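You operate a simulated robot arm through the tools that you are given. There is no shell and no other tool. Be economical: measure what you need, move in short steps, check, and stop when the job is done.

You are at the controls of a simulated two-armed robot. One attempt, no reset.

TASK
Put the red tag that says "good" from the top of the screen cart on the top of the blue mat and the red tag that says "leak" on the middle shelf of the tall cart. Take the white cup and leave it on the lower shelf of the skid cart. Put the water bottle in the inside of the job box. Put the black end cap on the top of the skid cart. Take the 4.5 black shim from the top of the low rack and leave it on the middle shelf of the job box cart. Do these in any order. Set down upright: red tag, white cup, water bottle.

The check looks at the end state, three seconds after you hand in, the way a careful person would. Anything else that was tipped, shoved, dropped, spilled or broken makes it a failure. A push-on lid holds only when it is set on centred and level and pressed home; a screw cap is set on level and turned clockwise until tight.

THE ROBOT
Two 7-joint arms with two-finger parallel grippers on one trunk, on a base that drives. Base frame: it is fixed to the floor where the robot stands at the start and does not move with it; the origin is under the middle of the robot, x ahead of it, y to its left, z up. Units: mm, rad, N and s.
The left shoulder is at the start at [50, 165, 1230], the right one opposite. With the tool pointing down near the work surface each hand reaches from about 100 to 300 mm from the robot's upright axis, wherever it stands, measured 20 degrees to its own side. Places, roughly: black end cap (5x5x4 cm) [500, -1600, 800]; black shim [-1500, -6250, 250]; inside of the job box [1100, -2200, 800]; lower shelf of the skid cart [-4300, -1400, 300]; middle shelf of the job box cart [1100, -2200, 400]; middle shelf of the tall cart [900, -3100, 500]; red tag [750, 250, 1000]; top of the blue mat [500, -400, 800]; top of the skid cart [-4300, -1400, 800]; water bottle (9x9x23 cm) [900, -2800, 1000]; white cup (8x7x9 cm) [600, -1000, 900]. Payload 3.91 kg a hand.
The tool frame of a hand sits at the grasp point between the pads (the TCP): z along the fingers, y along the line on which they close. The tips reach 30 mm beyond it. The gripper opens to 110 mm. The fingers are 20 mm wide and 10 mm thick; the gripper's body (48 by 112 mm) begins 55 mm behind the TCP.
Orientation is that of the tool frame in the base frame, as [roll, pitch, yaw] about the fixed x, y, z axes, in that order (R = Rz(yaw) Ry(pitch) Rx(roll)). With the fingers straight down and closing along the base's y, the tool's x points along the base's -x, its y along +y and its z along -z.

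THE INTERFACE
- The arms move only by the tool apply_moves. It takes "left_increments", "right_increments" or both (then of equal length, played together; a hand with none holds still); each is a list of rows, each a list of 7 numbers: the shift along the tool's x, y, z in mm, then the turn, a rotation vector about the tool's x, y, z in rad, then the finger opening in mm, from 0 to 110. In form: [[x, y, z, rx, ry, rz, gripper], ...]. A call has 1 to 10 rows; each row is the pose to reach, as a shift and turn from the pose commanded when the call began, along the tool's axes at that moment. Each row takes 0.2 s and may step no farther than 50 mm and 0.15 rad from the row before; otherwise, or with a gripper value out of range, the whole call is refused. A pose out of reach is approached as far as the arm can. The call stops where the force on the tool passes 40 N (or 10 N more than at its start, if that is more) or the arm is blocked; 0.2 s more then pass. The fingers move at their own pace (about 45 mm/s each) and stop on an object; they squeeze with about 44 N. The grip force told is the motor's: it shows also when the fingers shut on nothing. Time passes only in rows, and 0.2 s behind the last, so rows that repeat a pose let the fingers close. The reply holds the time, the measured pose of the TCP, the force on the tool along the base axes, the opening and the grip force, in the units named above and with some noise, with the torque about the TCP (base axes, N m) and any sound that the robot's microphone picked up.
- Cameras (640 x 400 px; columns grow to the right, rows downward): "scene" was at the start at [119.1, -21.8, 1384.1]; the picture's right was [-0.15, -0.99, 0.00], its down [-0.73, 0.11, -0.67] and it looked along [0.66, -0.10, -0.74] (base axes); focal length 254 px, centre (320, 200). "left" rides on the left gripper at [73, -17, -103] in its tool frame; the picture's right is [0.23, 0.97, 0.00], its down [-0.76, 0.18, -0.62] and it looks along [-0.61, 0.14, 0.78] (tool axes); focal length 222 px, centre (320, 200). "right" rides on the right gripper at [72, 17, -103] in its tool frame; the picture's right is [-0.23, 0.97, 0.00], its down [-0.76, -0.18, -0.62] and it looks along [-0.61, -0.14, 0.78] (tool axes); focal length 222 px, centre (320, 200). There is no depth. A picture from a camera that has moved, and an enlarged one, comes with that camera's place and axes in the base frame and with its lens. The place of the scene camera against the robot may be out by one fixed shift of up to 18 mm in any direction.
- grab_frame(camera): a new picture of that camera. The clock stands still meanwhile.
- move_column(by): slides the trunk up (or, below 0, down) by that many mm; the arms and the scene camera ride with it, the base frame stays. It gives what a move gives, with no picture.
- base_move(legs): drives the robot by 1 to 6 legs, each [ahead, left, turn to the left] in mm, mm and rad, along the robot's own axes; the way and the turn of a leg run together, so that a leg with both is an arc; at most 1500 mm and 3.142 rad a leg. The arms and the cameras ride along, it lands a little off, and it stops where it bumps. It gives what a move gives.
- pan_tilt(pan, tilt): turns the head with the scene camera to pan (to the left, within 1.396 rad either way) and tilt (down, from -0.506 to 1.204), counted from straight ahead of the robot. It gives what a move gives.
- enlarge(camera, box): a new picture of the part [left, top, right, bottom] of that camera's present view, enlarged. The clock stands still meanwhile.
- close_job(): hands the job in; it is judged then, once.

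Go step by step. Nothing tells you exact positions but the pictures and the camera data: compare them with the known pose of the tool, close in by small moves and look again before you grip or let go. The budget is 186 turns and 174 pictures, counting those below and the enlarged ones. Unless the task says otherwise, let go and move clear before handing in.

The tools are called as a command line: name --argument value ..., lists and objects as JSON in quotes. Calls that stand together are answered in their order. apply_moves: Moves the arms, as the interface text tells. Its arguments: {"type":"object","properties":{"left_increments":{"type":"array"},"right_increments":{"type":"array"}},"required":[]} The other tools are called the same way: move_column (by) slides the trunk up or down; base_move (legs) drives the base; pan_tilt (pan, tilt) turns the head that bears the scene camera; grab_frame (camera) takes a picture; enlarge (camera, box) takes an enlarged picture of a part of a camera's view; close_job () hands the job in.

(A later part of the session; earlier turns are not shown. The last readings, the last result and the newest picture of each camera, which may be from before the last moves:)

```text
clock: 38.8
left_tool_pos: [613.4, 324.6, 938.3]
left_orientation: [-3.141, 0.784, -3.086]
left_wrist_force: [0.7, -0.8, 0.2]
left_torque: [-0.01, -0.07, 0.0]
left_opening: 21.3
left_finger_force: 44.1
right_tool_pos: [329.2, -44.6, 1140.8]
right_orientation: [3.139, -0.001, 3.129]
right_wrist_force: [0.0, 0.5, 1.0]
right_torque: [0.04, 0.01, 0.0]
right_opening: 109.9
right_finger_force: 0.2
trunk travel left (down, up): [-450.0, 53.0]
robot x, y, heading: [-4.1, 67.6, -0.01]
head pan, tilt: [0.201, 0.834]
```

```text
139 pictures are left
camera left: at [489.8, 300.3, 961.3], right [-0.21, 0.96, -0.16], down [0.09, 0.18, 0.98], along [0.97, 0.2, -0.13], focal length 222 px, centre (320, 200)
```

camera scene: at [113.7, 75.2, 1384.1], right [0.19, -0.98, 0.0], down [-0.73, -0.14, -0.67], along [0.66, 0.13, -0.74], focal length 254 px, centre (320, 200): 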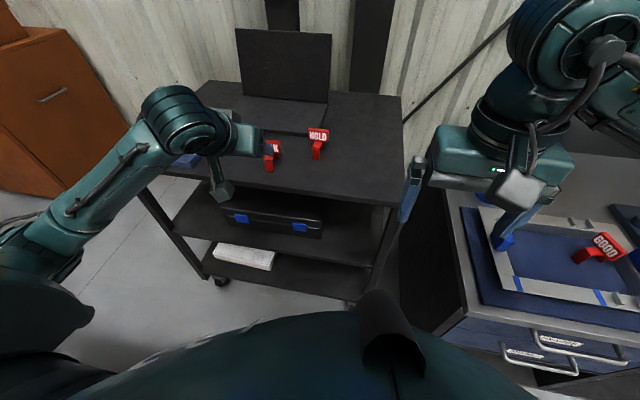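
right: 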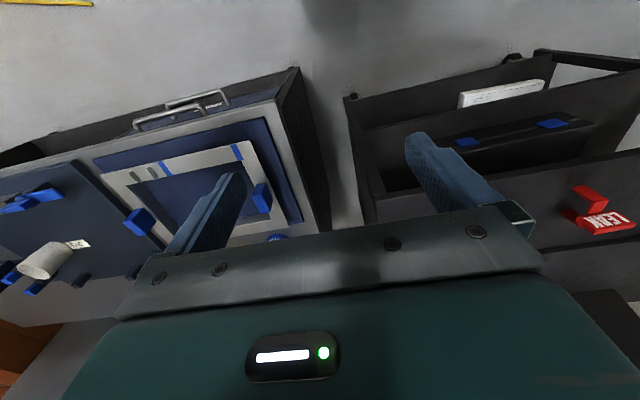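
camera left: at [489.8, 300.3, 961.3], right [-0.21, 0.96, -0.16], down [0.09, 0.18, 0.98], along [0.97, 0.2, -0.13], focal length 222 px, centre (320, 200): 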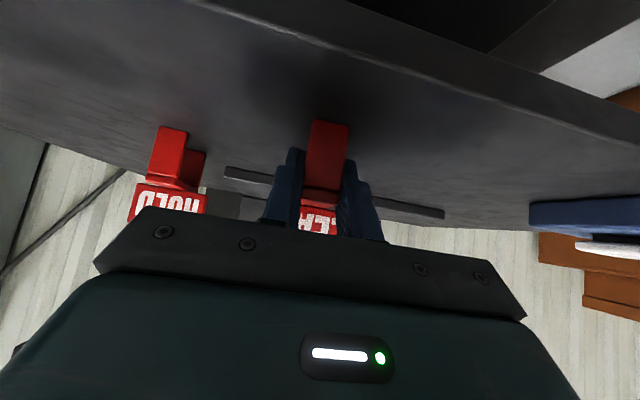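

LEAK is gripped. I'll lift, retract, back off, and look to the right along the planned route.

apply_moves --left_increments '[[-28, 0, -28, 0, 0, 0, 10], [-56, 0, -56, 0, 0, 0, 10], [-85, 0, -85, 0, 0, 0, 10], [-55, 0, -115, 0, 0, 0, 10], [-25, 0, -145, 0, 0, 0, 10], [5, 0, -175, 0, 0, 0, 10], [20, 0, -190, 0, 0, 0, 10]]'

base_move --legs '[[-200, 0, 0], [0, -800, 0]]'

pan_tilt --pan -1.0 --tilt 0.5

grab_frame --camera "scene"

```text
clock: 40.4
left_tool_pos: [465.5, 315.4, 1057.8]
left_orientation: [-3.139, 0.783, -3.084]
left_wrist_force: [-0.3, -0.2, -0.1]
left_torque: [-0.04, 0.02, -0.04]
left_opening: 21.1
left_finger_force: 43.8
right_tool_pos: [328.3, -42.6, 1140.9]
right_orientation: [3.14, -0.001, 3.129]
right_wrist_force: [0.8, -0.3, -0.4]
right_torque: [-0.01, 0.0, 0.02]
right_opening: 110.2
right_finger_force: 0.2
trunk travel left (down, up): [-450.0, 53.0]
robot x, y, heading: [-4.2, 69.8, -0.006]
head pan, tilt: [0.201, 0.834]
```

```text
clock: 49.1
left_tool_pos: [254.3, -502.4, 1059.0]
left_orientation: [-3.139, 0.784, -3.104]
left_wrist_force: [-0.2, 0.6, -0.8]
left_torque: [0.02, 0.02, 0.01]
left_opening: 20.9
left_finger_force: 44.1
right_tool_pos: [108.7, -857.9, 1140.8]
right_orientation: [3.14, 0.002, 3.11]
right_wrist_force: [-0.4, 0.1, -0.5]
right_torque: [0.0, 0.0, -0.02]
right_opening: 109.9
right_finger_force: 0.1
trunk travel left (down, up): [-450.0, 53.0]
robot x, y, heading: [-223.7, -737.5, -0.027]
head pan, tilt: [0.201, 0.834]
```

```text
clock: 50.5
left_tool_pos: [252.9, -502.3, 1057.6]
left_orientation: [-3.141, 0.783, -3.104]
left_wrist_force: [0.3, 0.1, 0.0]
left_torque: [-0.02, 0.03, -0.04]
left_opening: 20.8
left_finger_force: 43.9
right_tool_pos: [107.0, -858.5, 1140.4]
right_orientation: [3.14, -0.002, 3.107]
right_wrist_force: [0.8, -0.9, -1.1]
right_torque: [0.0, 0.02, 0.0]
right_opening: 110.1
right_finger_force: 0.1
trunk travel left (down, up): [-450.0, 53.0]
robot x, y, heading: [-220.9, -737.5, -0.03]
head pan, tilt: [-1.0, 0.499]
```

```text
138 pictures are left
camera scene: at [-135.1, -826.6, 1412.8], right [-0.86, -0.52, 0.0], down [-0.25, 0.41, -0.88], along [0.45, -0.75, -0.48], focal length 254 px, centre (320, 200)
```

scene: 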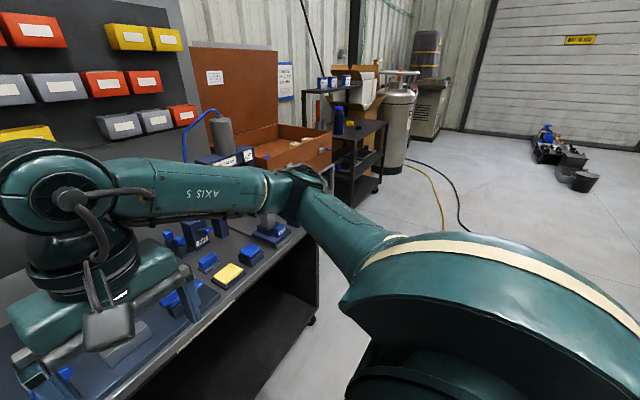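

The route along the wall is clear for a while; there are hoses on the floor farther out. I'll drive to about y=-1950 and look again.

base_move --legs '[[0, -1200, 0.03]]'

grab_frame --camera "scene"

pan_tilt --pan -0.1 --tilt 0.5

grab_frame --camera "scene"

```text
clock: 61.2
left_tool_pos: [228.7, -1683.6, 1058.8]
left_orientation: [-3.139, 0.783, -3.077]
left_wrist_force: [0.8, -0.7, -0.3]
left_torque: [-0.02, 0.02, 0.0]
left_opening: 21.2
left_finger_force: 44.1
right_tool_pos: [94.1, -2043.9, 1139.7]
right_orientation: [3.139, 0.001, 3.138]
right_wrist_force: [-0.6, 0.4, -0.1]
right_torque: [-0.03, 0.03, 0.01]
right_opening: 109.9
right_finger_force: 0.1
trunk travel left (down, up): [-450.0, 53.0]
robot x, y, heading: [-240.8, -1936.4, 0.0]
head pan, tilt: [-1.0, 0.499]
```

```text
137 pictures are left
camera scene: at [-150.8, -2020.6, 1412.9], right [-0.84, -0.54, 0.0], down [-0.26, 0.4, -0.88], along [0.47, -0.74, -0.48], focal length 254 px, centre (320, 200)
```

scene: 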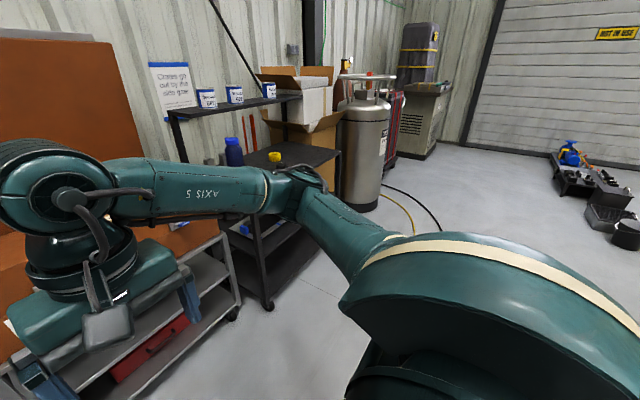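

```text
clock: 62.4
left_tool_pos: [228.8, -1685.2, 1058.7]
left_orientation: [-3.14, 0.783, -3.076]
left_wrist_force: [-0.5, -0.4, -0.1]
left_torque: [-0.01, -0.01, 0.04]
left_opening: 21.2
left_finger_force: 43.9
right_tool_pos: [94.3, -2045.2, 1140.2]
right_orientation: [3.14, 0.0, 3.138]
right_wrist_force: [0.0, -0.7, -0.5]
right_torque: [-0.03, -0.04, -0.01]
right_opening: 110.1
right_finger_force: 0.1
trunk travel left (down, up): [-450.0, 53.0]
robot x, y, heading: [-244.4, -1933.2, -0.005]
head pan, tilt: [-0.099, 0.499]
```

```text
136 pictures are left
camera scene: at [-109.3, -1953.2, 1412.9], right [-0.1, -0.99, 0.0], down [-0.48, 0.05, -0.88], along [0.87, -0.09, -0.48], focal length 254 px, centre (320, 200)
```

scene: 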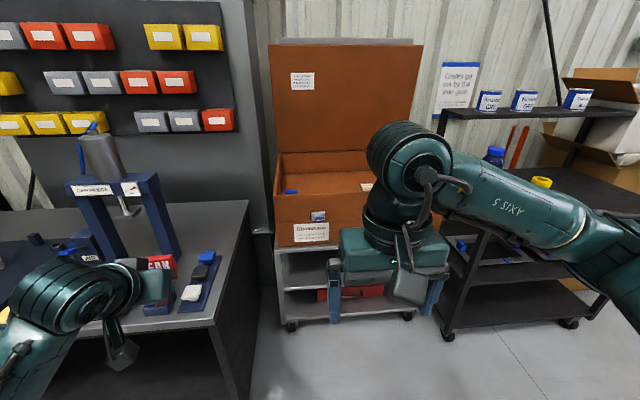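

The tall cart (with the blue bottle on its top) is right of the job box. I'll drive on to face it and look.

base_move --legs '[[0, -900, 0]]'

pan_tilt --pan 0.1 --tilt 0.6

grab_frame --camera "scene"

grab_frame --camera "left"

```text
clock: 70.7
left_tool_pos: [226.9, -2581.6, 1058.8]
left_orientation: [-3.139, 0.783, -3.081]
left_wrist_force: [-0.1, -0.1, 0.3]
left_torque: [0.01, 0.0, 0.02]
left_opening: 20.9
left_finger_force: 44.0
right_tool_pos: [88.9, -2943.1, 1139.7]
right_orientation: [3.14, 0.0, 3.135]
right_wrist_force: [0.5, 0.0, 0.5]
right_torque: [-0.02, -0.02, 0.02]
right_opening: 109.9
right_finger_force: 0.1
trunk travel left (down, up): [-450.0, 53.0]
robot x, y, heading: [-242.7, -2830.6, -0.005]
head pan, tilt: [-0.099, 0.499]
```

```text
clock: 71.4
left_tool_pos: [227.0, -2581.8, 1057.3]
left_orientation: [-3.141, 0.783, -3.081]
left_wrist_force: [0.0, -0.3, 0.7]
left_torque: [0.0, 0.02, -0.01]
left_opening: 21.4
left_finger_force: 44.3
right_tool_pos: [91.2, -2943.0, 1141.4]
right_orientation: [3.14, 0.001, 3.133]
right_wrist_force: [0.3, 0.0, 0.3]
right_torque: [-0.01, -0.01, 0.01]
right_opening: 110.1
right_finger_force: 0.0
trunk travel left (down, up): [-450.0, 53.0]
robot x, y, heading: [-242.5, -2827.7, -0.005]
head pan, tilt: [0.099, 0.6]
```

```text
135 pictures are left
camera scene: at [-114.8, -2831.4, 1403.8], right [0.09, -1.0, 0.0], down [-0.56, -0.05, -0.83], along [0.82, 0.08, -0.56], focal length 254 px, centre (320, 200)
```

scene: 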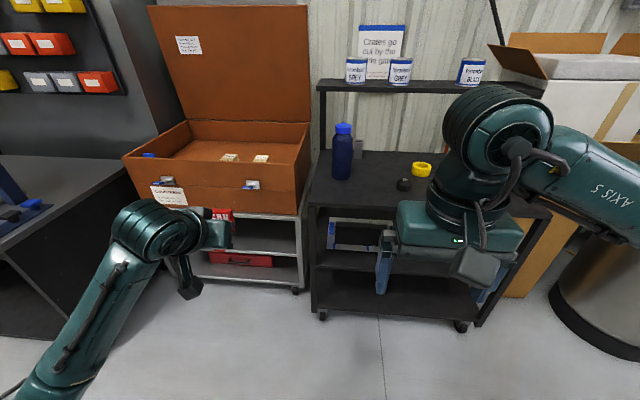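

```text
134 pictures are left
camera left: at [103.5, -2607.4, 1080.5], right [-0.22, 0.96, -0.16], down [0.09, 0.18, 0.98], along [0.97, 0.2, -0.13], focal length 222 px, centre (320, 200)
```

left: 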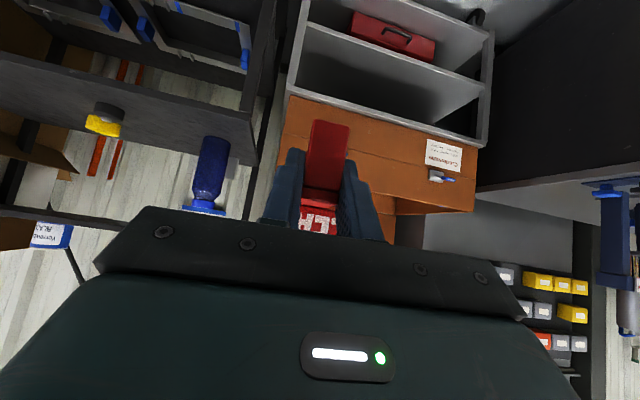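

I can see the tall cart with bottle, end-shelf items and its middle shelf partly hidden. I'll lower the trunk to look into the middle shelf.

move_column --by -400

pan_tilt --pan 0.0 --tilt 0.45

grab_frame --camera "scene"

grab_frame --camera "left"

grab_frame --camera "right"

```text
clock: 75.2
left_tool_pos: [227.1, -2582.8, 658.8]
left_orientation: [-3.139, 0.784, -3.08]
left_wrist_force: [0.2, 0.5, 0.1]
left_torque: [0.0, 0.01, 0.01]
left_opening: 21.0
left_finger_force: 43.9
right_tool_pos: [89.8, -2941.2, 740.3]
right_orientation: [3.14, -0.001, 3.133]
right_wrist_force: [-0.5, -0.3, -0.1]
right_torque: [0.01, 0.02, 0.0]
right_opening: 110.0
right_finger_force: 0.0
trunk travel left (down, up): [-50.0, 453.0]
robot x, y, heading: [-245.5, -2828.9, -0.008]
head pan, tilt: [0.099, 0.6]
```

```text
clock: 75.9
left_tool_pos: [227.1, -2582.2, 657.8]
left_orientation: [-3.141, 0.783, -3.08]
left_wrist_force: [0.8, 0.2, 0.0]
left_torque: [-0.04, 0.02, 0.03]
left_opening: 21.3
left_finger_force: 44.3
right_tool_pos: [89.9, -2941.9, 740.2]
right_orientation: [3.14, 0.0, 3.133]
right_wrist_force: [-0.5, 0.3, -0.2]
right_torque: [0.03, 0.01, 0.01]
right_opening: 110.2
right_finger_force: 0.1
trunk travel left (down, up): [-50.0, 453.0]
robot x, y, heading: [-244.7, -2832.5, -0.004]
head pan, tilt: [0.0, 0.45]
```

```text
133 pictures are left
camera scene: at [-110.9, -2840.1, 1017.3], right [-0.01, -1.0, 0.0], down [-0.44, 0.0, -0.9], along [0.9, 0.0, -0.44], focal length 254 px, centre (320, 200)
```

scene: 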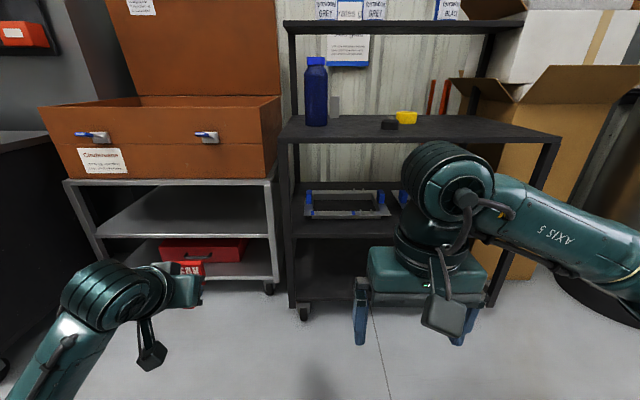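

```text
132 pictures are left
camera left: at [103.5, -2607.4, 680.6], right [-0.22, 0.96, -0.16], down [0.09, 0.18, 0.98], along [0.97, 0.2, -0.13], focal length 222 px, centre (320, 200)
```

left: 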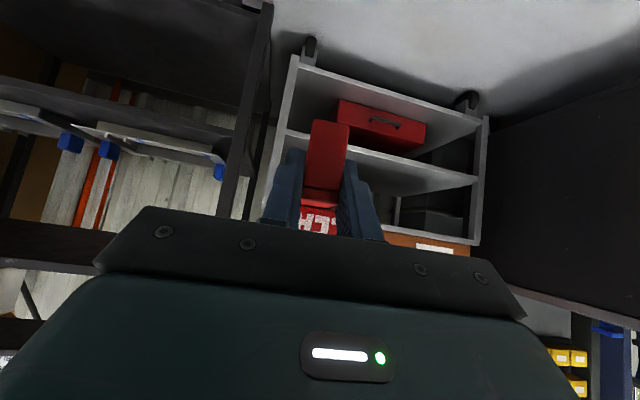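

```text
131 pictures are left
camera right: at [18.0, -2924.8, 844.1], right [0.24, 0.97, 0.0], down [0.76, -0.19, 0.62], along [0.61, -0.14, -0.78], focal length 222 px, centre (320, 200)
```

right: 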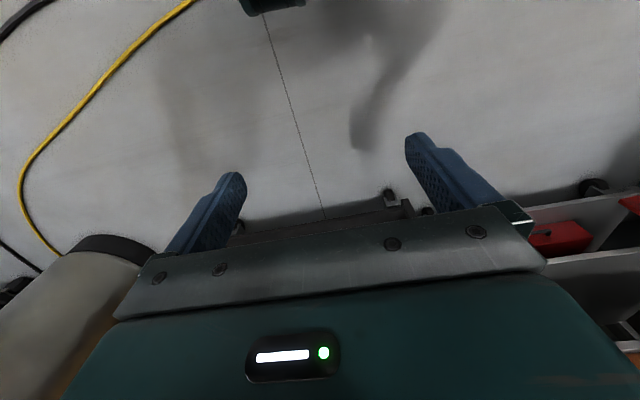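

Tall cart: front edge x≈630, top z≈849, middle shelf z≈507, with an object on the shelf from x≈784 back. A hose lies on the floor near (-108, -3270), so I'll stay left of it, drive ahead, and place LEAK near (680, -2860).

apply_moves --left_increments '[[2, -40, -2, 0, 0, 0, 10], [4, -80, -4, 0, 0, 0, 10], [5, -120, -5, 0, 0, 0, 10]]'

base_move --legs '[[230, 0, 0], [0, -130, 0]]'

grab_frame --camera "scene"

grab_frame --camera "left"

```text
clock: 76.7
left_tool_pos: [226.3, -2702.7, 658.1]
left_orientation: [-3.14, 0.783, -3.08]
left_wrist_force: [0.0, -0.6, -0.5]
left_torque: [-0.01, -0.04, 0.01]
left_opening: 21.4
left_finger_force: 43.7
right_tool_pos: [90.3, -2942.2, 740.0]
right_orientation: [3.14, 0.001, 3.133]
right_wrist_force: [-0.3, 0.3, -0.5]
right_torque: [-0.01, 0.02, -0.04]
right_opening: 110.1
right_finger_force: 0.0
trunk travel left (down, up): [-50.0, 453.0]
robot x, y, heading: [-243.6, -2830.4, -0.007]
head pan, tilt: [0.0, 0.45]
```

```text
clock: 79.8
left_tool_pos: [459.5, -2834.2, 657.5]
left_orientation: [-3.139, 0.783, -3.079]
left_wrist_force: [-0.3, 0.3, -0.4]
left_torque: [0.0, 0.04, 0.0]
left_opening: 21.0
left_finger_force: 43.9
right_tool_pos: [324.7, -3072.4, 739.7]
right_orientation: [3.14, 0.001, 3.136]
right_wrist_force: [-0.4, -0.7, 0.9]
right_torque: [-0.01, 0.0, -0.01]
right_opening: 109.8
right_finger_force: 0.0
trunk travel left (down, up): [-50.0, 453.0]
robot x, y, heading: [-10.7, -2959.7, -0.003]
head pan, tilt: [0.0, 0.45]
```

```text
130 pictures are left
camera scene: at [121.6, -2971.7, 1017.3], right [0.0, -1.0, 0.0], down [-0.44, 0.0, -0.9], along [0.9, 0.0, -0.44], focal length 254 px, centre (320, 200)
```

scene: 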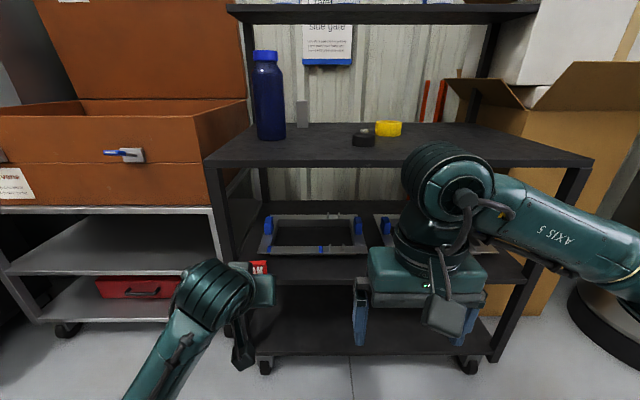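

```text
129 pictures are left
camera left: at [336.1, -2858.8, 680.8], right [-0.22, 0.96, -0.16], down [0.09, 0.18, 0.98], along [0.97, 0.2, -0.13], focal length 222 px, centre (320, 200)
```

left: 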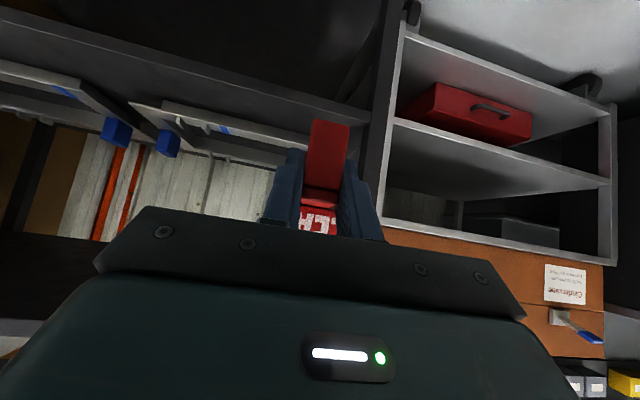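

Two fixture frames sit on the middle shelf, leaving a roughly 120 mm strip in front (x≈651–774). I'll drive ahead 110 and zoom on the shelf edge.

base_move --legs '[[105, -20, 0]]'

enlarge --camera "scene" --box '[200, 150, 440, 330]'

enlarge --camera "left" --box '[100, 0, 420, 200]'

```text
clock: 81.0
left_tool_pos: [563.0, -2852.5, 657.5]
left_orientation: [-3.139, 0.784, -3.076]
left_wrist_force: [0.2, 0.2, -0.3]
left_torque: [0.03, -0.03, 0.02]
left_opening: 21.7
left_finger_force: 44.0
right_tool_pos: [429.2, -3092.5, 740.6]
right_orientation: [3.139, 0.0, 3.137]
right_wrist_force: [0.4, 0.8, -0.1]
right_torque: [-0.01, 0.01, 0.0]
right_opening: 110.2
right_finger_force: 0.0
trunk travel left (down, up): [-50.0, 453.0]
robot x, y, heading: [93.2, -2976.5, 0.002]
head pan, tilt: [0.0, 0.45]
```

```text
2.22 times, centred on (320, 240) of scene
camera zoom: at [225.7, -2991.8, 1017.3], right [0.0, -1.0, 0.0], down [-0.44, 0.0, -0.9], along [0.9, 0.0, -0.44], focal length 564 px, centre (320, 111)
```

zoom: 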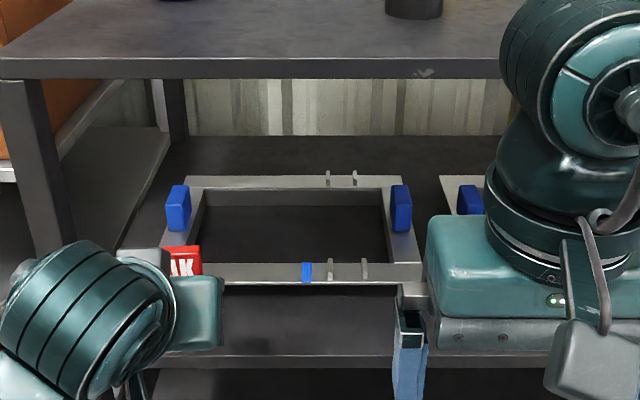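

```text
2.00 times, centred on (260, 100) of left
camera zoom: at [440.1, -2878.5, 680.8], right [-0.22, 0.96, -0.16], down [0.09, 0.18, 0.98], along [0.97, 0.2, -0.13], focal length 444 px, centre (440, 400)
```

zoom: 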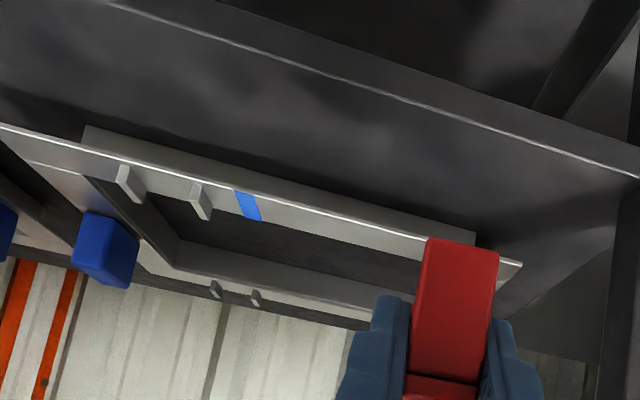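

Shelf strip in left camera terms: edge x≈645–650, frame front ≈755. I'll bring the tag over the strip at TCP (677, -2858, 590).

apply_moves --left_increments '[[-8, -3, 32, 0, 0, 0, 10], [-16, -6, 64, 0, 0, 0, 10], [-24, -9, 96, 0, 0, 0, 10], [-32, -13, 128, 0, 0, 0, 10]]'

enlarge --camera "scene" --box '[200, 190, 360, 310]'

grab_frame --camera "left"

```text
clock: 82.0
left_tool_pos: [676.9, -2857.7, 590.3]
left_orientation: [-3.14, 0.783, -3.076]
left_wrist_force: [0.2, 0.3, -0.1]
left_torque: [0.0, 0.0, 0.01]
left_opening: 21.3
left_finger_force: 44.0
right_tool_pos: [426.7, -3091.7, 740.7]
right_orientation: [3.14, -0.002, 3.139]
right_wrist_force: [0.1, 0.7, 0.0]
right_torque: [0.02, 0.01, -0.02]
right_opening: 109.9
right_finger_force: 0.1
trunk travel left (down, up): [-50.0, 453.0]
robot x, y, heading: [95.4, -2982.3, -0.004]
head pan, tilt: [0.0, 0.45]
```

```text
3.33 times, centred on (280, 250) of scene
camera zoom: at [225.8, -2991.8, 1017.3], right [0.0, -1.0, 0.0], down [-0.44, 0.0, -0.9], along [0.9, 0.0, -0.44], focal length 846 px, centre (453, 33)
```

zoom: 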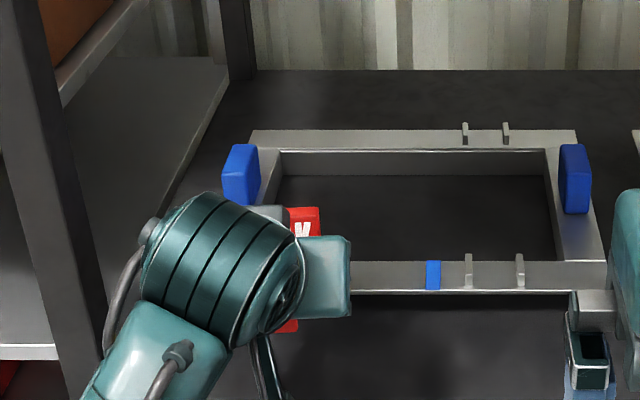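

```text
125 pictures are left
camera left: at [554.4, -2883.2, 612.8], right [-0.22, 0.96, -0.16], down [0.09, 0.18, 0.98], along [0.97, 0.2, -0.13], focal length 222 px, centre (320, 200)
```

left: 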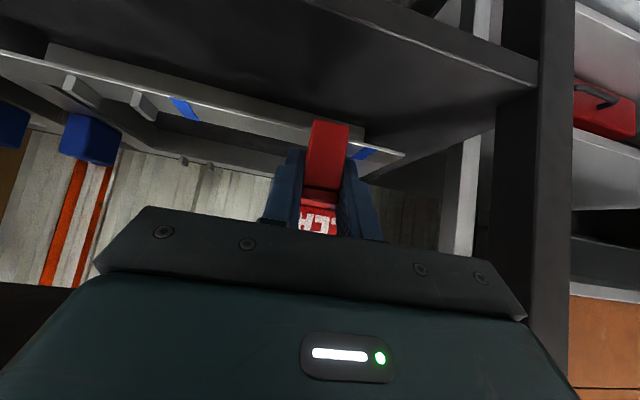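

The tag sits over the middle of the strip. Lowering to just above the shelf.

apply_moves --left_increments '[[8, 0, 8, 0, 0, 0, 10], [16, 0, 16, 0, 0, 0, 10], [24, 0, 24, 0, 0, 0, 10], [26, 0, 26, 0, 0, 0, 10], [28, 0, 28, 0, 0, 0, 10], [29.5, 0, 29.5, 0, 0, 0, 10]]'

grab_frame --camera "left"

```text
clock: 83.6
left_tool_pos: [692.2, -2840.6, 571.0]
left_orientation: [3.113, 0.836, -3.076]
left_wrist_force: [-0.1, 0.5, 2.5]
left_torque: [0.02, -0.16, 0.06]
left_opening: 21.1
left_finger_force: 43.8
right_tool_pos: [427.7, -3092.2, 739.2]
right_orientation: [3.141, 0.001, 3.138]
right_wrist_force: [0.1, -0.1, 0.1]
right_torque: [-0.04, 0.04, -0.01]
right_opening: 109.9
right_finger_force: 0.1
trunk travel left (down, up): [-50.0, 453.0]
robot x, y, heading: [96.2, -2982.7, -0.008]
head pan, tilt: [0.0, 0.45]
stopped in row 6 (left hand): the arm was blocked; the commanded pose is now the measured one
```

```text
124 pictures are left
camera left: at [567.7, -2868.5, 585.6], right [-0.24, 0.96, -0.15], down [0.03, 0.16, 0.99], along [0.97, 0.23, -0.07], focal length 222 px, centre (320, 200)
```

left: 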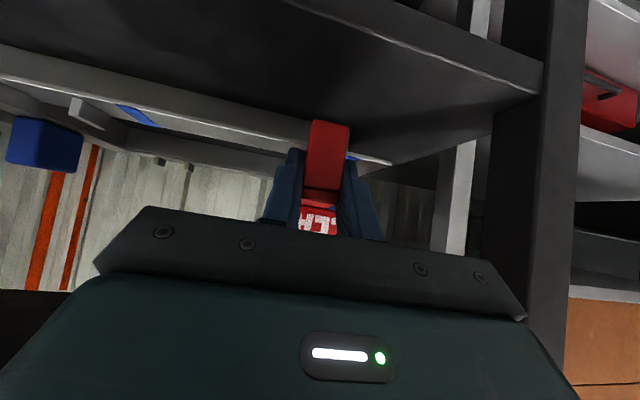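

The arm was blocked somewhere other than the tool. Looking at where the arm is touching.

grab_frame --camera "scene"

pan_tilt --pan 0.5 --tilt 0.9

grab_frame --camera "scene"

```text
123 pictures are left
camera scene: at [225.0, -2991.5, 1015.1], right [0.0, -1.0, 0.0], down [-0.43, 0.0, -0.9], along [0.9, 0.0, -0.43], focal length 254 px, centre (320, 200)
```

scene: 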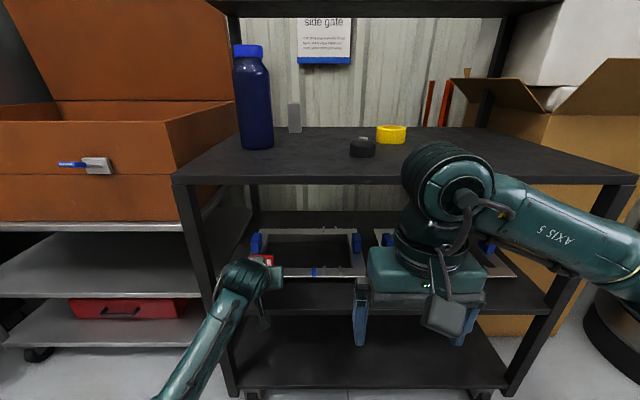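

```text
clock: 84.6
left_tool_pos: [690.4, -2841.3, 570.3]
left_orientation: [3.118, 0.834, -3.077]
left_wrist_force: [3.6, 2.6, 13.3]
left_torque: [-0.01, -0.88, 0.16]
left_opening: 21.4
left_finger_force: 44.2
right_tool_pos: [427.7, -3090.6, 740.8]
right_orientation: [3.141, 0.002, 3.141]
right_wrist_force: [-0.3, 0.0, 0.8]
right_torque: [0.0, 0.01, -0.03]
right_opening: 110.2
right_finger_force: 0.1
trunk travel left (down, up): [-50.0, 453.0]
robot x, y, heading: [95.1, -2979.5, 0.0]
head pan, tilt: [0.499, 0.901]
```

```text
122 pictures are left
camera scene: at [200.3, -2954.3, 978.9], right [0.48, -0.88, 0.0], down [-0.69, -0.37, -0.62], along [0.55, 0.29, -0.78], focal length 254 px, centre (320, 200)
```

scene: 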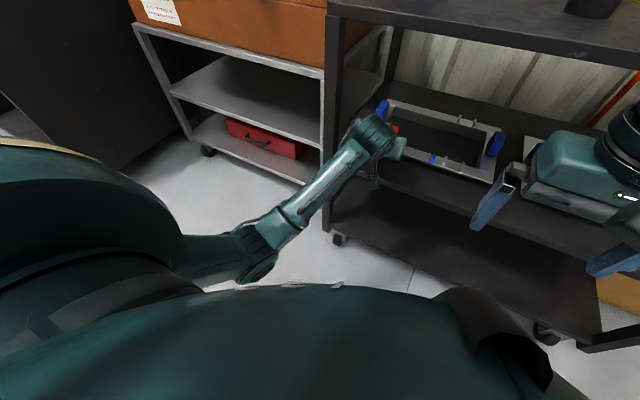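

The elbow is touching the base skirt and the tag's rear foot appears to rest against the frame. I'll lift off straight up and back and restore the orientation, then check the tag.

apply_moves --left_increments '[[-14, 0, -14, 0, 0, 0, 10], [-28, -8, -32, 0.014, 0.025, 0, 10], [-35, -17, -51, 0.028, 0.05, 0, 10]]'

move_column --by 120

grab_frame --camera "left"

enlarge --camera "scene" --box '[320, 80, 520, 220]'

```text
clock: 85.6
left_tool_pos: [679.9, -2834.0, 622.9]
left_orientation: [3.081, 0.776, -3.093]
left_wrist_force: [-0.4, 0.1, -0.2]
left_torque: [0.0, 0.03, -0.01]
left_opening: 21.4
left_finger_force: 43.5
right_tool_pos: [429.0, -3091.7, 740.3]
right_orientation: [3.14, 0.001, 3.136]
right_wrist_force: [0.4, 0.3, 0.3]
right_torque: [0.01, -0.01, 0.0]
right_opening: 110.1
right_finger_force: 0.2
trunk travel left (down, up): [-50.0, 453.0]
robot x, y, heading: [90.0, -2982.3, 0.001]
head pan, tilt: [0.499, 0.901]
stopped in row 3 (left hand): the arm was blocked; the commanded pose is now the measured one
```

```text
clock: 87.1
left_tool_pos: [678.2, -2839.4, 742.1]
left_orientation: [3.084, 0.773, -3.094]
left_wrist_force: [-4.7, -0.1, -5.4]
left_torque: [0.12, -0.57, -0.06]
left_opening: 21.3
left_finger_force: 44.3
right_tool_pos: [427.8, -3092.7, 860.7]
right_orientation: [-3.141, 0.002, 3.138]
right_wrist_force: [-0.2, 0.2, -1.0]
right_torque: [-0.03, 0.04, 0.0]
right_opening: 109.9
right_finger_force: 0.0
trunk travel left (down, up): [-170.0, 333.0]
robot x, y, heading: [91.2, -2982.0, 0.001]
head pan, tilt: [0.499, 0.901]
```

```text
121 pictures are left
camera left: at [556.4, -2868.5, 765.3], right [-0.25, 0.96, -0.12], down [0.1, 0.15, 0.98], along [0.96, 0.23, -0.13], focal length 222 px, centre (320, 200)
```

left: 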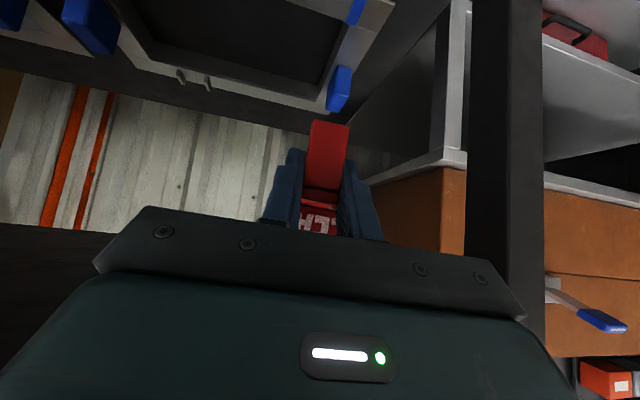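

```text
2.86 times, centred on (420, 150) of scene
camera zoom: at [200.2, -2955.6, 1098.9], right [0.48, -0.88, 0.0], down [-0.69, -0.37, -0.62], along [0.55, 0.3, -0.78], focal length 725 px, centre (34, 343)
```

zoom: 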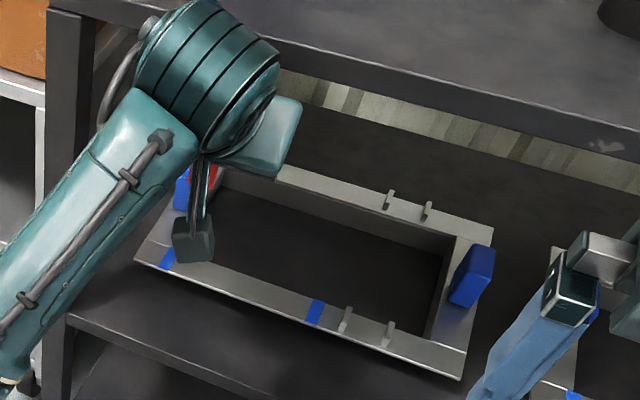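

Raising the column put the wrist near the underside of the cart's top. Retracting the hand backward out of the shelf.

apply_moves --left_increments '[[20, 0, -2, 0, 0, 0, 10], [50, 0, -24, 0, 0, 0, 10], [80, 0, -50, 0, 0, 0, 10], [105, 0, -85, 0, 0, 0, 10]]'

pan_tilt --pan 0.2 --tilt 0.6

grab_frame --camera "scene"

grab_frame --camera "left"

```text
clock: 88.3
left_tool_pos: [567.9, -2830.3, 766.3]
left_orientation: [3.013, 0.876, -3.126]
left_wrist_force: [-0.1, 0.0, -0.6]
left_torque: [-0.01, 0.01, -0.01]
left_opening: 21.2
left_finger_force: 44.1
right_tool_pos: [429.3, -3092.0, 860.3]
right_orientation: [3.137, 0.002, 3.138]
right_wrist_force: [-0.2, 0.1, -0.5]
right_torque: [-0.03, -0.01, -0.02]
right_opening: 110.0
right_finger_force: 0.0
trunk travel left (down, up): [-170.0, 333.0]
robot x, y, heading: [94.0, -2978.1, -0.0]
head pan, tilt: [0.499, 0.901]
stopped in row 4 (left hand): the arm was blocked; the commanded pose is now the measured one
```

```text
clock: 89.1
left_tool_pos: [566.5, -2830.5, 767.1]
left_orientation: [3.014, 0.876, -3.127]
left_wrist_force: [0.1, 0.5, 0.2]
left_torque: [-0.02, 0.0, -0.02]
left_opening: 21.3
left_finger_force: 43.8
right_tool_pos: [427.8, -3092.7, 860.9]
right_orientation: [3.139, 0.002, 3.137]
right_wrist_force: [1.1, -0.3, -0.4]
right_torque: [0.01, 0.01, -0.01]
right_opening: 110.0
right_finger_force: 0.0
trunk travel left (down, up): [-170.0, 333.0]
robot x, y, heading: [94.8, -2979.9, 0.0]
head pan, tilt: [0.201, 0.6]
```

```text
119 pictures are left
camera scene: at [220.6, -2974.1, 1123.7], right [0.2, -0.98, 0.0], down [-0.55, -0.11, -0.82], along [0.81, 0.16, -0.57], focal length 254 px, centre (320, 200)
```

scene: 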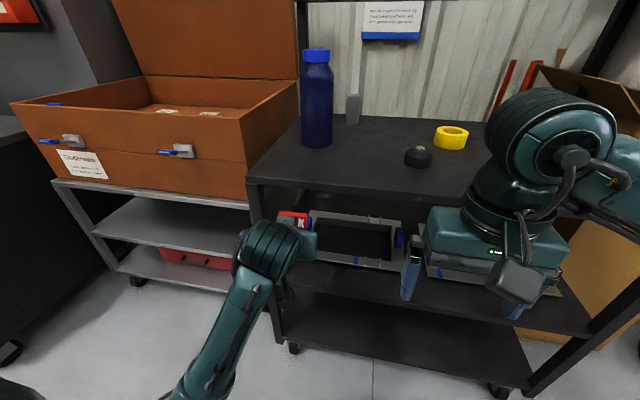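

```text
118 pictures are left
camera left: at [443.5, -2863.2, 776.2], right [-0.26, 0.96, -0.1], down [-0.01, 0.1, 1.0], along [0.97, 0.25, -0.02], focal length 222 px, centre (320, 200)
```

left: 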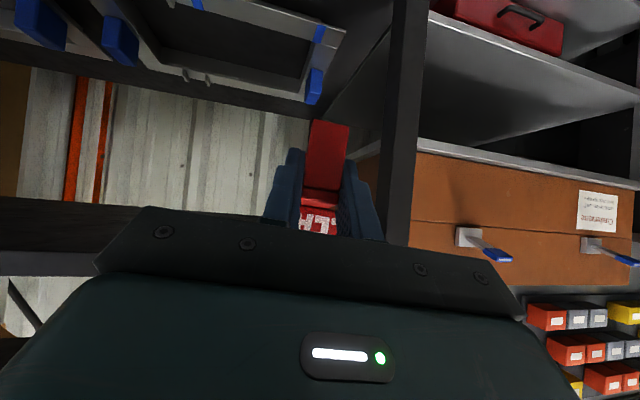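

The elbow was tucked against the robot's own body because the hand is so far inboard. I'll back away, raise a little, and move the hand outboard while restoring its orientation.

base_move --legs '[[-120, 120, 0]]'

apply_moves --left_increments '[[0, 30, 0, 0.03, 0.02, 0, 10], [0, 60, 0, 0.06, 0.045, 0, 10], [0, 90, 0, 0.1, 0.07, 0, 10], [0, 105, 0, 0.127, 0.09, 0, 10]]'

move_column --by 30

grab_frame --camera "left"

grab_frame --camera "scene"

```text
clock: 90.8
left_tool_pos: [446.4, -2709.7, 766.7]
left_orientation: [3.015, 0.876, -3.128]
left_wrist_force: [0.6, 0.4, -0.7]
left_torque: [-0.02, -0.01, 0.0]
left_opening: 21.1
left_finger_force: 44.2
right_tool_pos: [307.4, -2972.0, 861.3]
right_orientation: [3.139, 0.0, 3.136]
right_wrist_force: [0.0, -0.3, 0.1]
right_torque: [-0.01, 0.02, -0.01]
right_opening: 110.0
right_finger_force: 0.2
trunk travel left (down, up): [-170.0, 333.0]
robot x, y, heading: [-27.0, -2865.3, 0.002]
head pan, tilt: [0.201, 0.6]
```

```text
clock: 91.8
left_tool_pos: [435.5, -2605.5, 776.6]
left_orientation: [-3.135, 0.784, -3.119]
left_wrist_force: [0.4, -0.1, -0.1]
left_torque: [-0.01, -0.01, 0.01]
left_opening: 21.2
left_finger_force: 44.4
right_tool_pos: [308.1, -2971.2, 860.2]
right_orientation: [3.139, 0.002, 3.137]
right_wrist_force: [-0.2, -0.6, -0.4]
right_torque: [0.01, 0.01, 0.0]
right_opening: 110.2
right_finger_force: 0.2
trunk travel left (down, up): [-170.0, 333.0]
robot x, y, heading: [-27.0, -2859.3, 0.001]
head pan, tilt: [0.201, 0.6]
```

```text
clock: 92.5
left_tool_pos: [434.7, -2606.4, 804.4]
left_orientation: [-3.138, 0.784, -3.117]
left_wrist_force: [-0.5, -0.2, -0.1]
left_torque: [-0.01, 0.02, -0.03]
left_opening: 21.1
left_finger_force: 44.1
right_tool_pos: [308.1, -2972.4, 890.2]
right_orientation: [3.138, 0.002, 3.135]
right_wrist_force: [-0.2, -0.2, 0.0]
right_torque: [-0.02, -0.01, -0.03]
right_opening: 110.0
right_finger_force: 0.1
trunk travel left (down, up): [-200.0, 303.0]
robot x, y, heading: [-24.8, -2861.5, -0.002]
head pan, tilt: [0.201, 0.6]
```

```text
117 pictures are left
camera left: at [311.1, -2626.3, 827.9], right [-0.18, 0.97, -0.16], down [0.1, 0.18, 0.98], along [0.98, 0.16, -0.13], focal length 222 px, centre (320, 200)
```

left: 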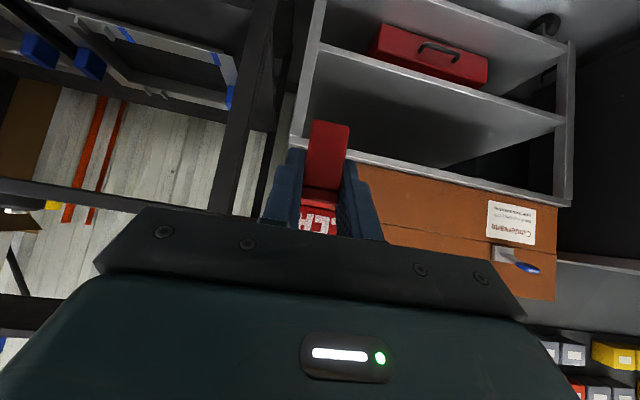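

```text
116 pictures are left
camera scene: at [100.9, -2853.7, 1153.8], right [0.2, -0.98, 0.0], down [-0.55, -0.11, -0.82], along [0.81, 0.16, -0.57], focal length 254 px, centre (320, 200)
```

scene: 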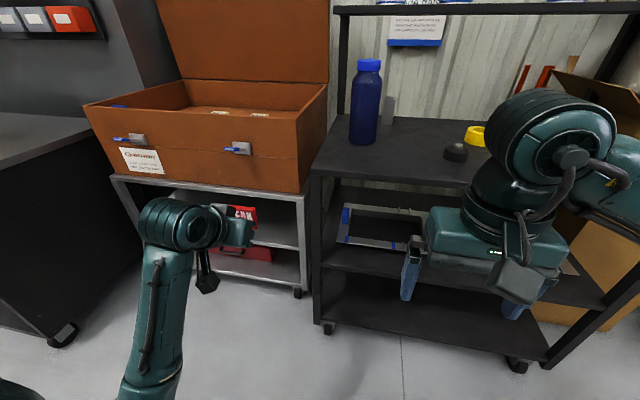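

Recovered with the tag unchanged in the grip. I'll lower the arm to shelf entry height here in free space to check reach.

apply_moves --left_increments '[[30, 0, 30, 0, 0, 0, 10], [60, 0, 60, 0, 0, 0, 10], [90, 0, 90, 0, 0, 0, 10], [120, 0, 120, 0, 0, 0, 10], [150, 0, 150, 0, 0, 0, 10], [178, 0, 178, 0, 0, 0, 10]]'

grab_frame --camera "scene"

```text
clock: 93.9
left_tool_pos: [434.5, -2608.3, 551.7]
left_orientation: [-3.135, 0.786, -3.118]
left_wrist_force: [0.1, -0.1, -0.6]
left_torque: [-0.01, 0.01, 0.01]
left_opening: 21.2
left_finger_force: 45.1
right_tool_pos: [308.5, -2972.1, 890.5]
right_orientation: [3.14, 0.002, 3.136]
right_wrist_force: [-0.7, 0.5, -0.3]
right_torque: [0.02, -0.01, 0.0]
right_opening: 110.0
right_finger_force: 0.1
trunk travel left (down, up): [-200.0, 303.0]
robot x, y, heading: [-25.5, -2860.0, -0.0]
head pan, tilt: [0.201, 0.6]
```

```text
115 pictures are left
camera scene: at [100.8, -2853.7, 1153.8], right [0.2, -0.98, 0.0], down [-0.55, -0.11, -0.83], along [0.81, 0.16, -0.56], focal length 254 px, centre (320, 200)
```

scene: 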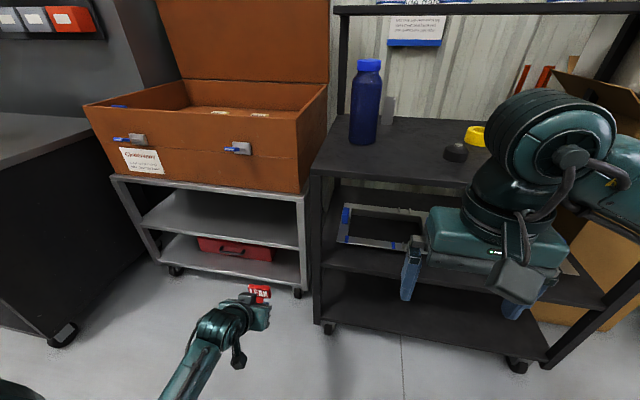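

Reach is fine in this posture. Before moving right I'll check where the hoses lie on the floor.

move_column --by 48

pan_tilt --pan -1.396 --tilt 0.85

grab_frame --camera "scene"

grab_frame --camera "right"

```text
clock: 94.8
left_tool_pos: [435.6, -2607.4, 601.3]
left_orientation: [-3.136, 0.786, -3.119]
left_wrist_force: [0.6, -0.2, 0.7]
left_torque: [-0.01, -0.01, 0.01]
left_opening: 21.0
left_finger_force: 43.8
right_tool_pos: [307.5, -2973.6, 938.6]
right_orientation: [3.139, -0.001, 3.136]
right_wrist_force: [0.7, 0.2, -0.5]
right_torque: [0.01, 0.0, -0.04]
right_opening: 110.0
right_finger_force: 0.1
trunk travel left (down, up): [-248.0, 255.0]
robot x, y, heading: [-25.2, -2864.8, -0.005]
head pan, tilt: [0.201, 0.6]
```

```text
clock: 96.5
left_tool_pos: [435.9, -2609.3, 600.2]
left_orientation: [-3.137, 0.783, -3.119]
left_wrist_force: [-0.4, 0.7, -0.5]
left_torque: [-0.02, -0.02, 0.05]
left_opening: 21.2
left_finger_force: 44.7
right_tool_pos: [306.9, -2971.8, 938.3]
right_orientation: [3.14, 0.003, 3.137]
right_wrist_force: [0.7, -0.6, 0.9]
right_torque: [-0.01, 0.02, -0.02]
right_opening: 109.9
right_finger_force: 0.2
trunk travel left (down, up): [-248.0, 255.0]
robot x, y, heading: [-32.5, -2860.8, -0.003]
head pan, tilt: [-1.396, 0.85]
```

```text
114 pictures are left
camera scene: at [27.6, -2948.1, 1180.9], right [-0.99, -0.17, 0.0], down [-0.13, 0.74, -0.66], along [0.11, -0.65, -0.75], focal length 254 px, centre (320, 200)
```

scene: 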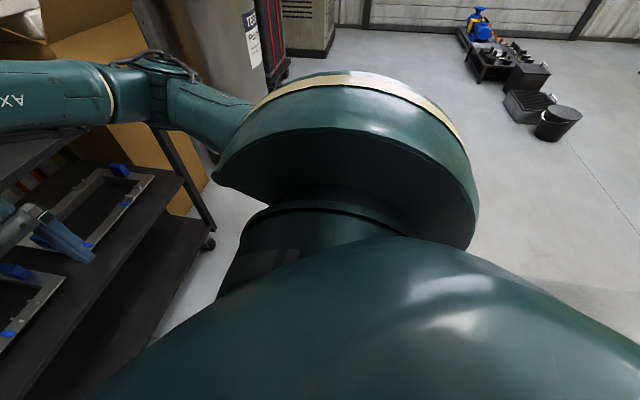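

```text
113 pictures are left
camera right: at [235.3, -2955.5, 1042.1], right [0.23, 0.97, 0.0], down [0.76, -0.18, 0.62], along [0.61, -0.14, -0.78], focal length 222 px, centre (320, 200)
```

right: 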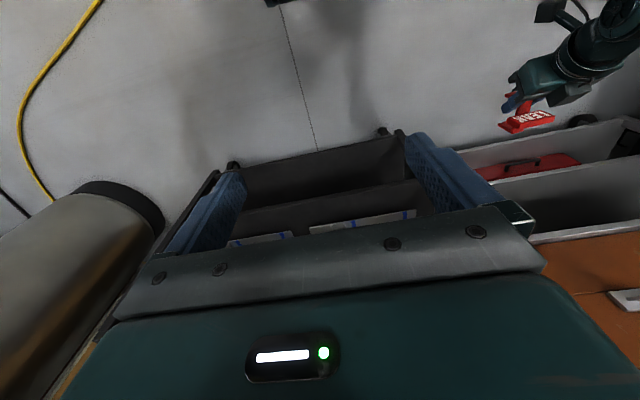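

The hose passes near (-108, -3270) heading toward the robot's side, so I'll avoid it by turning 20° right in place and then driving straight in, which brings the tag over the strip without crossing the post.

base_move --legs '[[0, 0, -0.35], [130, 0, 0]]'

pan_tilt --pan 0.3 --tilt 0.6

grab_frame --camera "scene"

grab_frame --camera "left"

```text
clock: 98.8
left_tool_pos: [614.7, -2822.3, 600.5]
left_orientation: [-3.138, 0.784, 2.821]
left_wrist_force: [1.0, -0.1, -0.8]
left_torque: [0.01, 0.0, 0.01]
left_opening: 21.1
left_finger_force: 43.6
right_tool_pos: [372.8, -3120.9, 938.1]
right_orientation: [3.14, 0.002, 2.792]
right_wrist_force: [0.1, 0.3, 1.0]
right_torque: [-0.03, -0.01, -0.02]
right_opening: 109.8
right_finger_force: 0.0
trunk travel left (down, up): [-248.0, 255.0]
robot x, y, heading: [95.0, -2905.6, -0.345]
head pan, tilt: [-1.396, 0.85]
```

```text
clock: 100.6
left_tool_pos: [614.5, -2821.7, 601.0]
left_orientation: [-3.134, 0.786, 2.821]
left_wrist_force: [0.0, -0.6, -0.4]
left_torque: [-0.03, 0.04, -0.01]
left_opening: 21.3
left_finger_force: 43.3
right_tool_pos: [373.1, -3122.1, 938.3]
right_orientation: [3.141, 0.0, 2.793]
right_wrist_force: [0.6, 1.1, 0.8]
right_torque: [0.01, 0.05, -0.01]
right_opening: 110.2
right_finger_force: 0.0
trunk travel left (down, up): [-248.0, 255.0]
robot x, y, heading: [94.5, -2908.0, -0.348]
head pan, tilt: [0.3, 0.6]
```

```text
112 pictures are left
camera scene: at [221.9, -2928.8, 1201.8], right [-0.05, -1.0, 0.0], down [-0.56, 0.03, -0.82], along [0.82, -0.04, -0.57], focal length 254 px, centre (320, 200)
```

scene: 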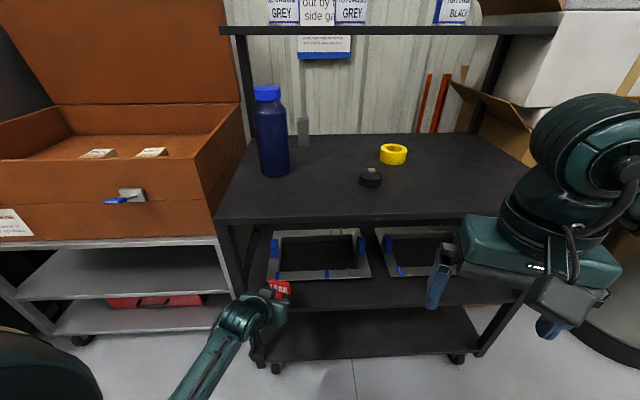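

```text
111 pictures are left
camera left: at [490.9, -2799.2, 623.2], right [0.16, 0.97, -0.16], down [0.15, 0.14, 0.98], along [0.98, -0.18, -0.12], focal length 222 px, centre (320, 200)
```

left: 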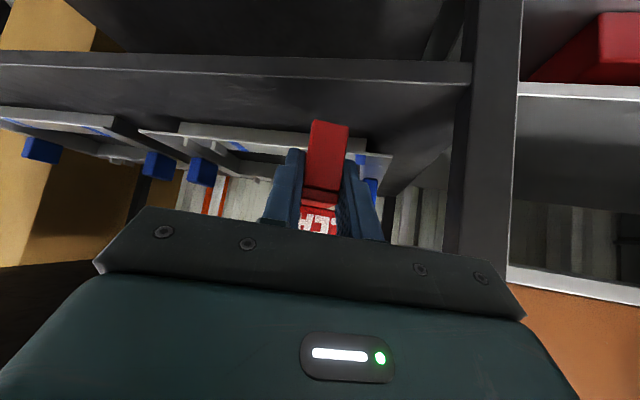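

Geometry is consistent (edge x≈647, frame front ≈745–755). I'll extend the arm over the strip and go down part way.

apply_moves --left_increments '[[-22, -3, 22, 0, 0, 0, 10], [-44, -5, 44, 0, 0, 0, 10], [-34, -5, 54, 0, 0, 0, 10], [-24, -5, 64, 0, 0, 0, 10]]'

enlarge --camera "scene" --box '[210, 210, 370, 330]'

grab_frame --camera "left"

```text
clock: 101.6
left_tool_pos: [671.7, -2847.8, 573.1]
left_orientation: [-3.136, 0.786, 2.82]
left_wrist_force: [-0.5, -0.4, 0.0]
left_torque: [-0.04, 0.02, 0.03]
left_opening: 20.8
left_finger_force: 44.2
right_tool_pos: [372.2, -3121.2, 938.0]
right_orientation: [3.139, 0.001, 2.793]
right_wrist_force: [-0.4, 0.9, 0.2]
right_torque: [0.01, -0.01, 0.0]
right_opening: 109.9
right_finger_force: 0.0
trunk travel left (down, up): [-248.0, 255.0]
robot x, y, heading: [93.6, -2900.0, -0.346]
head pan, tilt: [0.3, 0.6]
```

```text
3.33 times, centred on (290, 270) of scene
camera zoom: at [221.9, -2928.7, 1201.8], right [-0.05, -1.0, 0.0], down [-0.56, 0.03, -0.83], along [0.82, -0.04, -0.56], focal length 846 px, centre (420, -33)
```

zoom: 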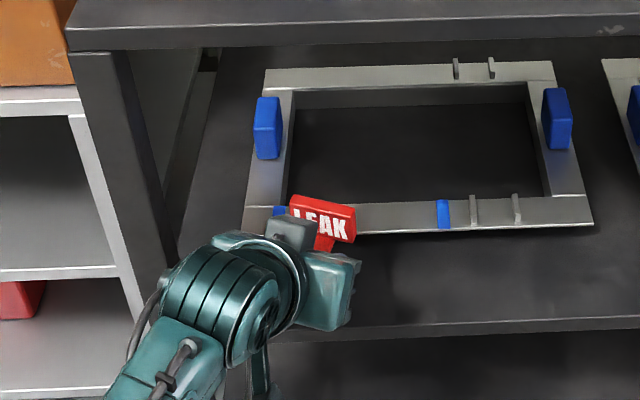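

```text
109 pictures are left
camera left: at [548.8, -2824.1, 595.4], right [0.16, 0.97, -0.16], down [0.15, 0.14, 0.98], along [0.98, -0.18, -0.12], focal length 222 px, centre (320, 200)
```

left: 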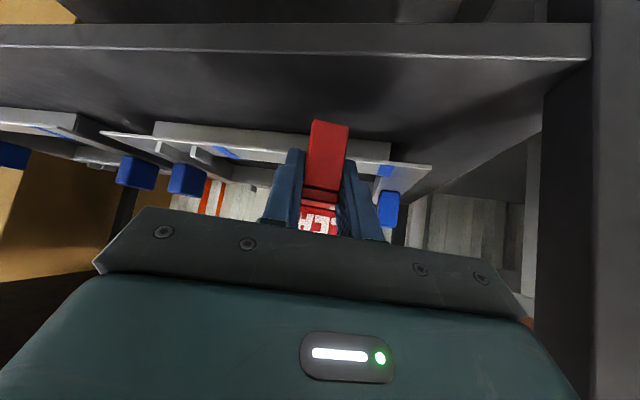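

Clear fore and aft. Lowering slowly to contact.

apply_moves --left_increments '[[5, 0, 9, 0, 0, 0, 10], [11, 0, 15, 0, 0, 0, 10], [13, 0, 17, 0, 0, 0, 10], [14.5, 0, 18.5, 0, 0, 0, 10], [16, 0, 20, 0, 0, 0, 10], [17.5, 0, 21.5, 0, 0, 0, 10]]'

```text
clock: 103.0
left_tool_pos: [673.9, -2847.4, 547.4]
left_orientation: [-3.137, 0.79, 2.818]
left_wrist_force: [-5.3, 0.2, 18.4]
left_torque: [-0.16, -1.05, -0.04]
left_opening: 21.3
left_finger_force: 44.3
right_tool_pos: [370.6, -3122.5, 939.8]
right_orientation: [3.137, 0.004, 2.792]
right_wrist_force: [0.0, 0.4, 0.2]
right_torque: [0.01, 0.0, -0.06]
right_opening: 110.2
right_finger_force: 0.1
trunk travel left (down, up): [-248.0, 255.0]
robot x, y, heading: [91.8, -2906.0, -0.348]
head pan, tilt: [0.3, 0.6]
```

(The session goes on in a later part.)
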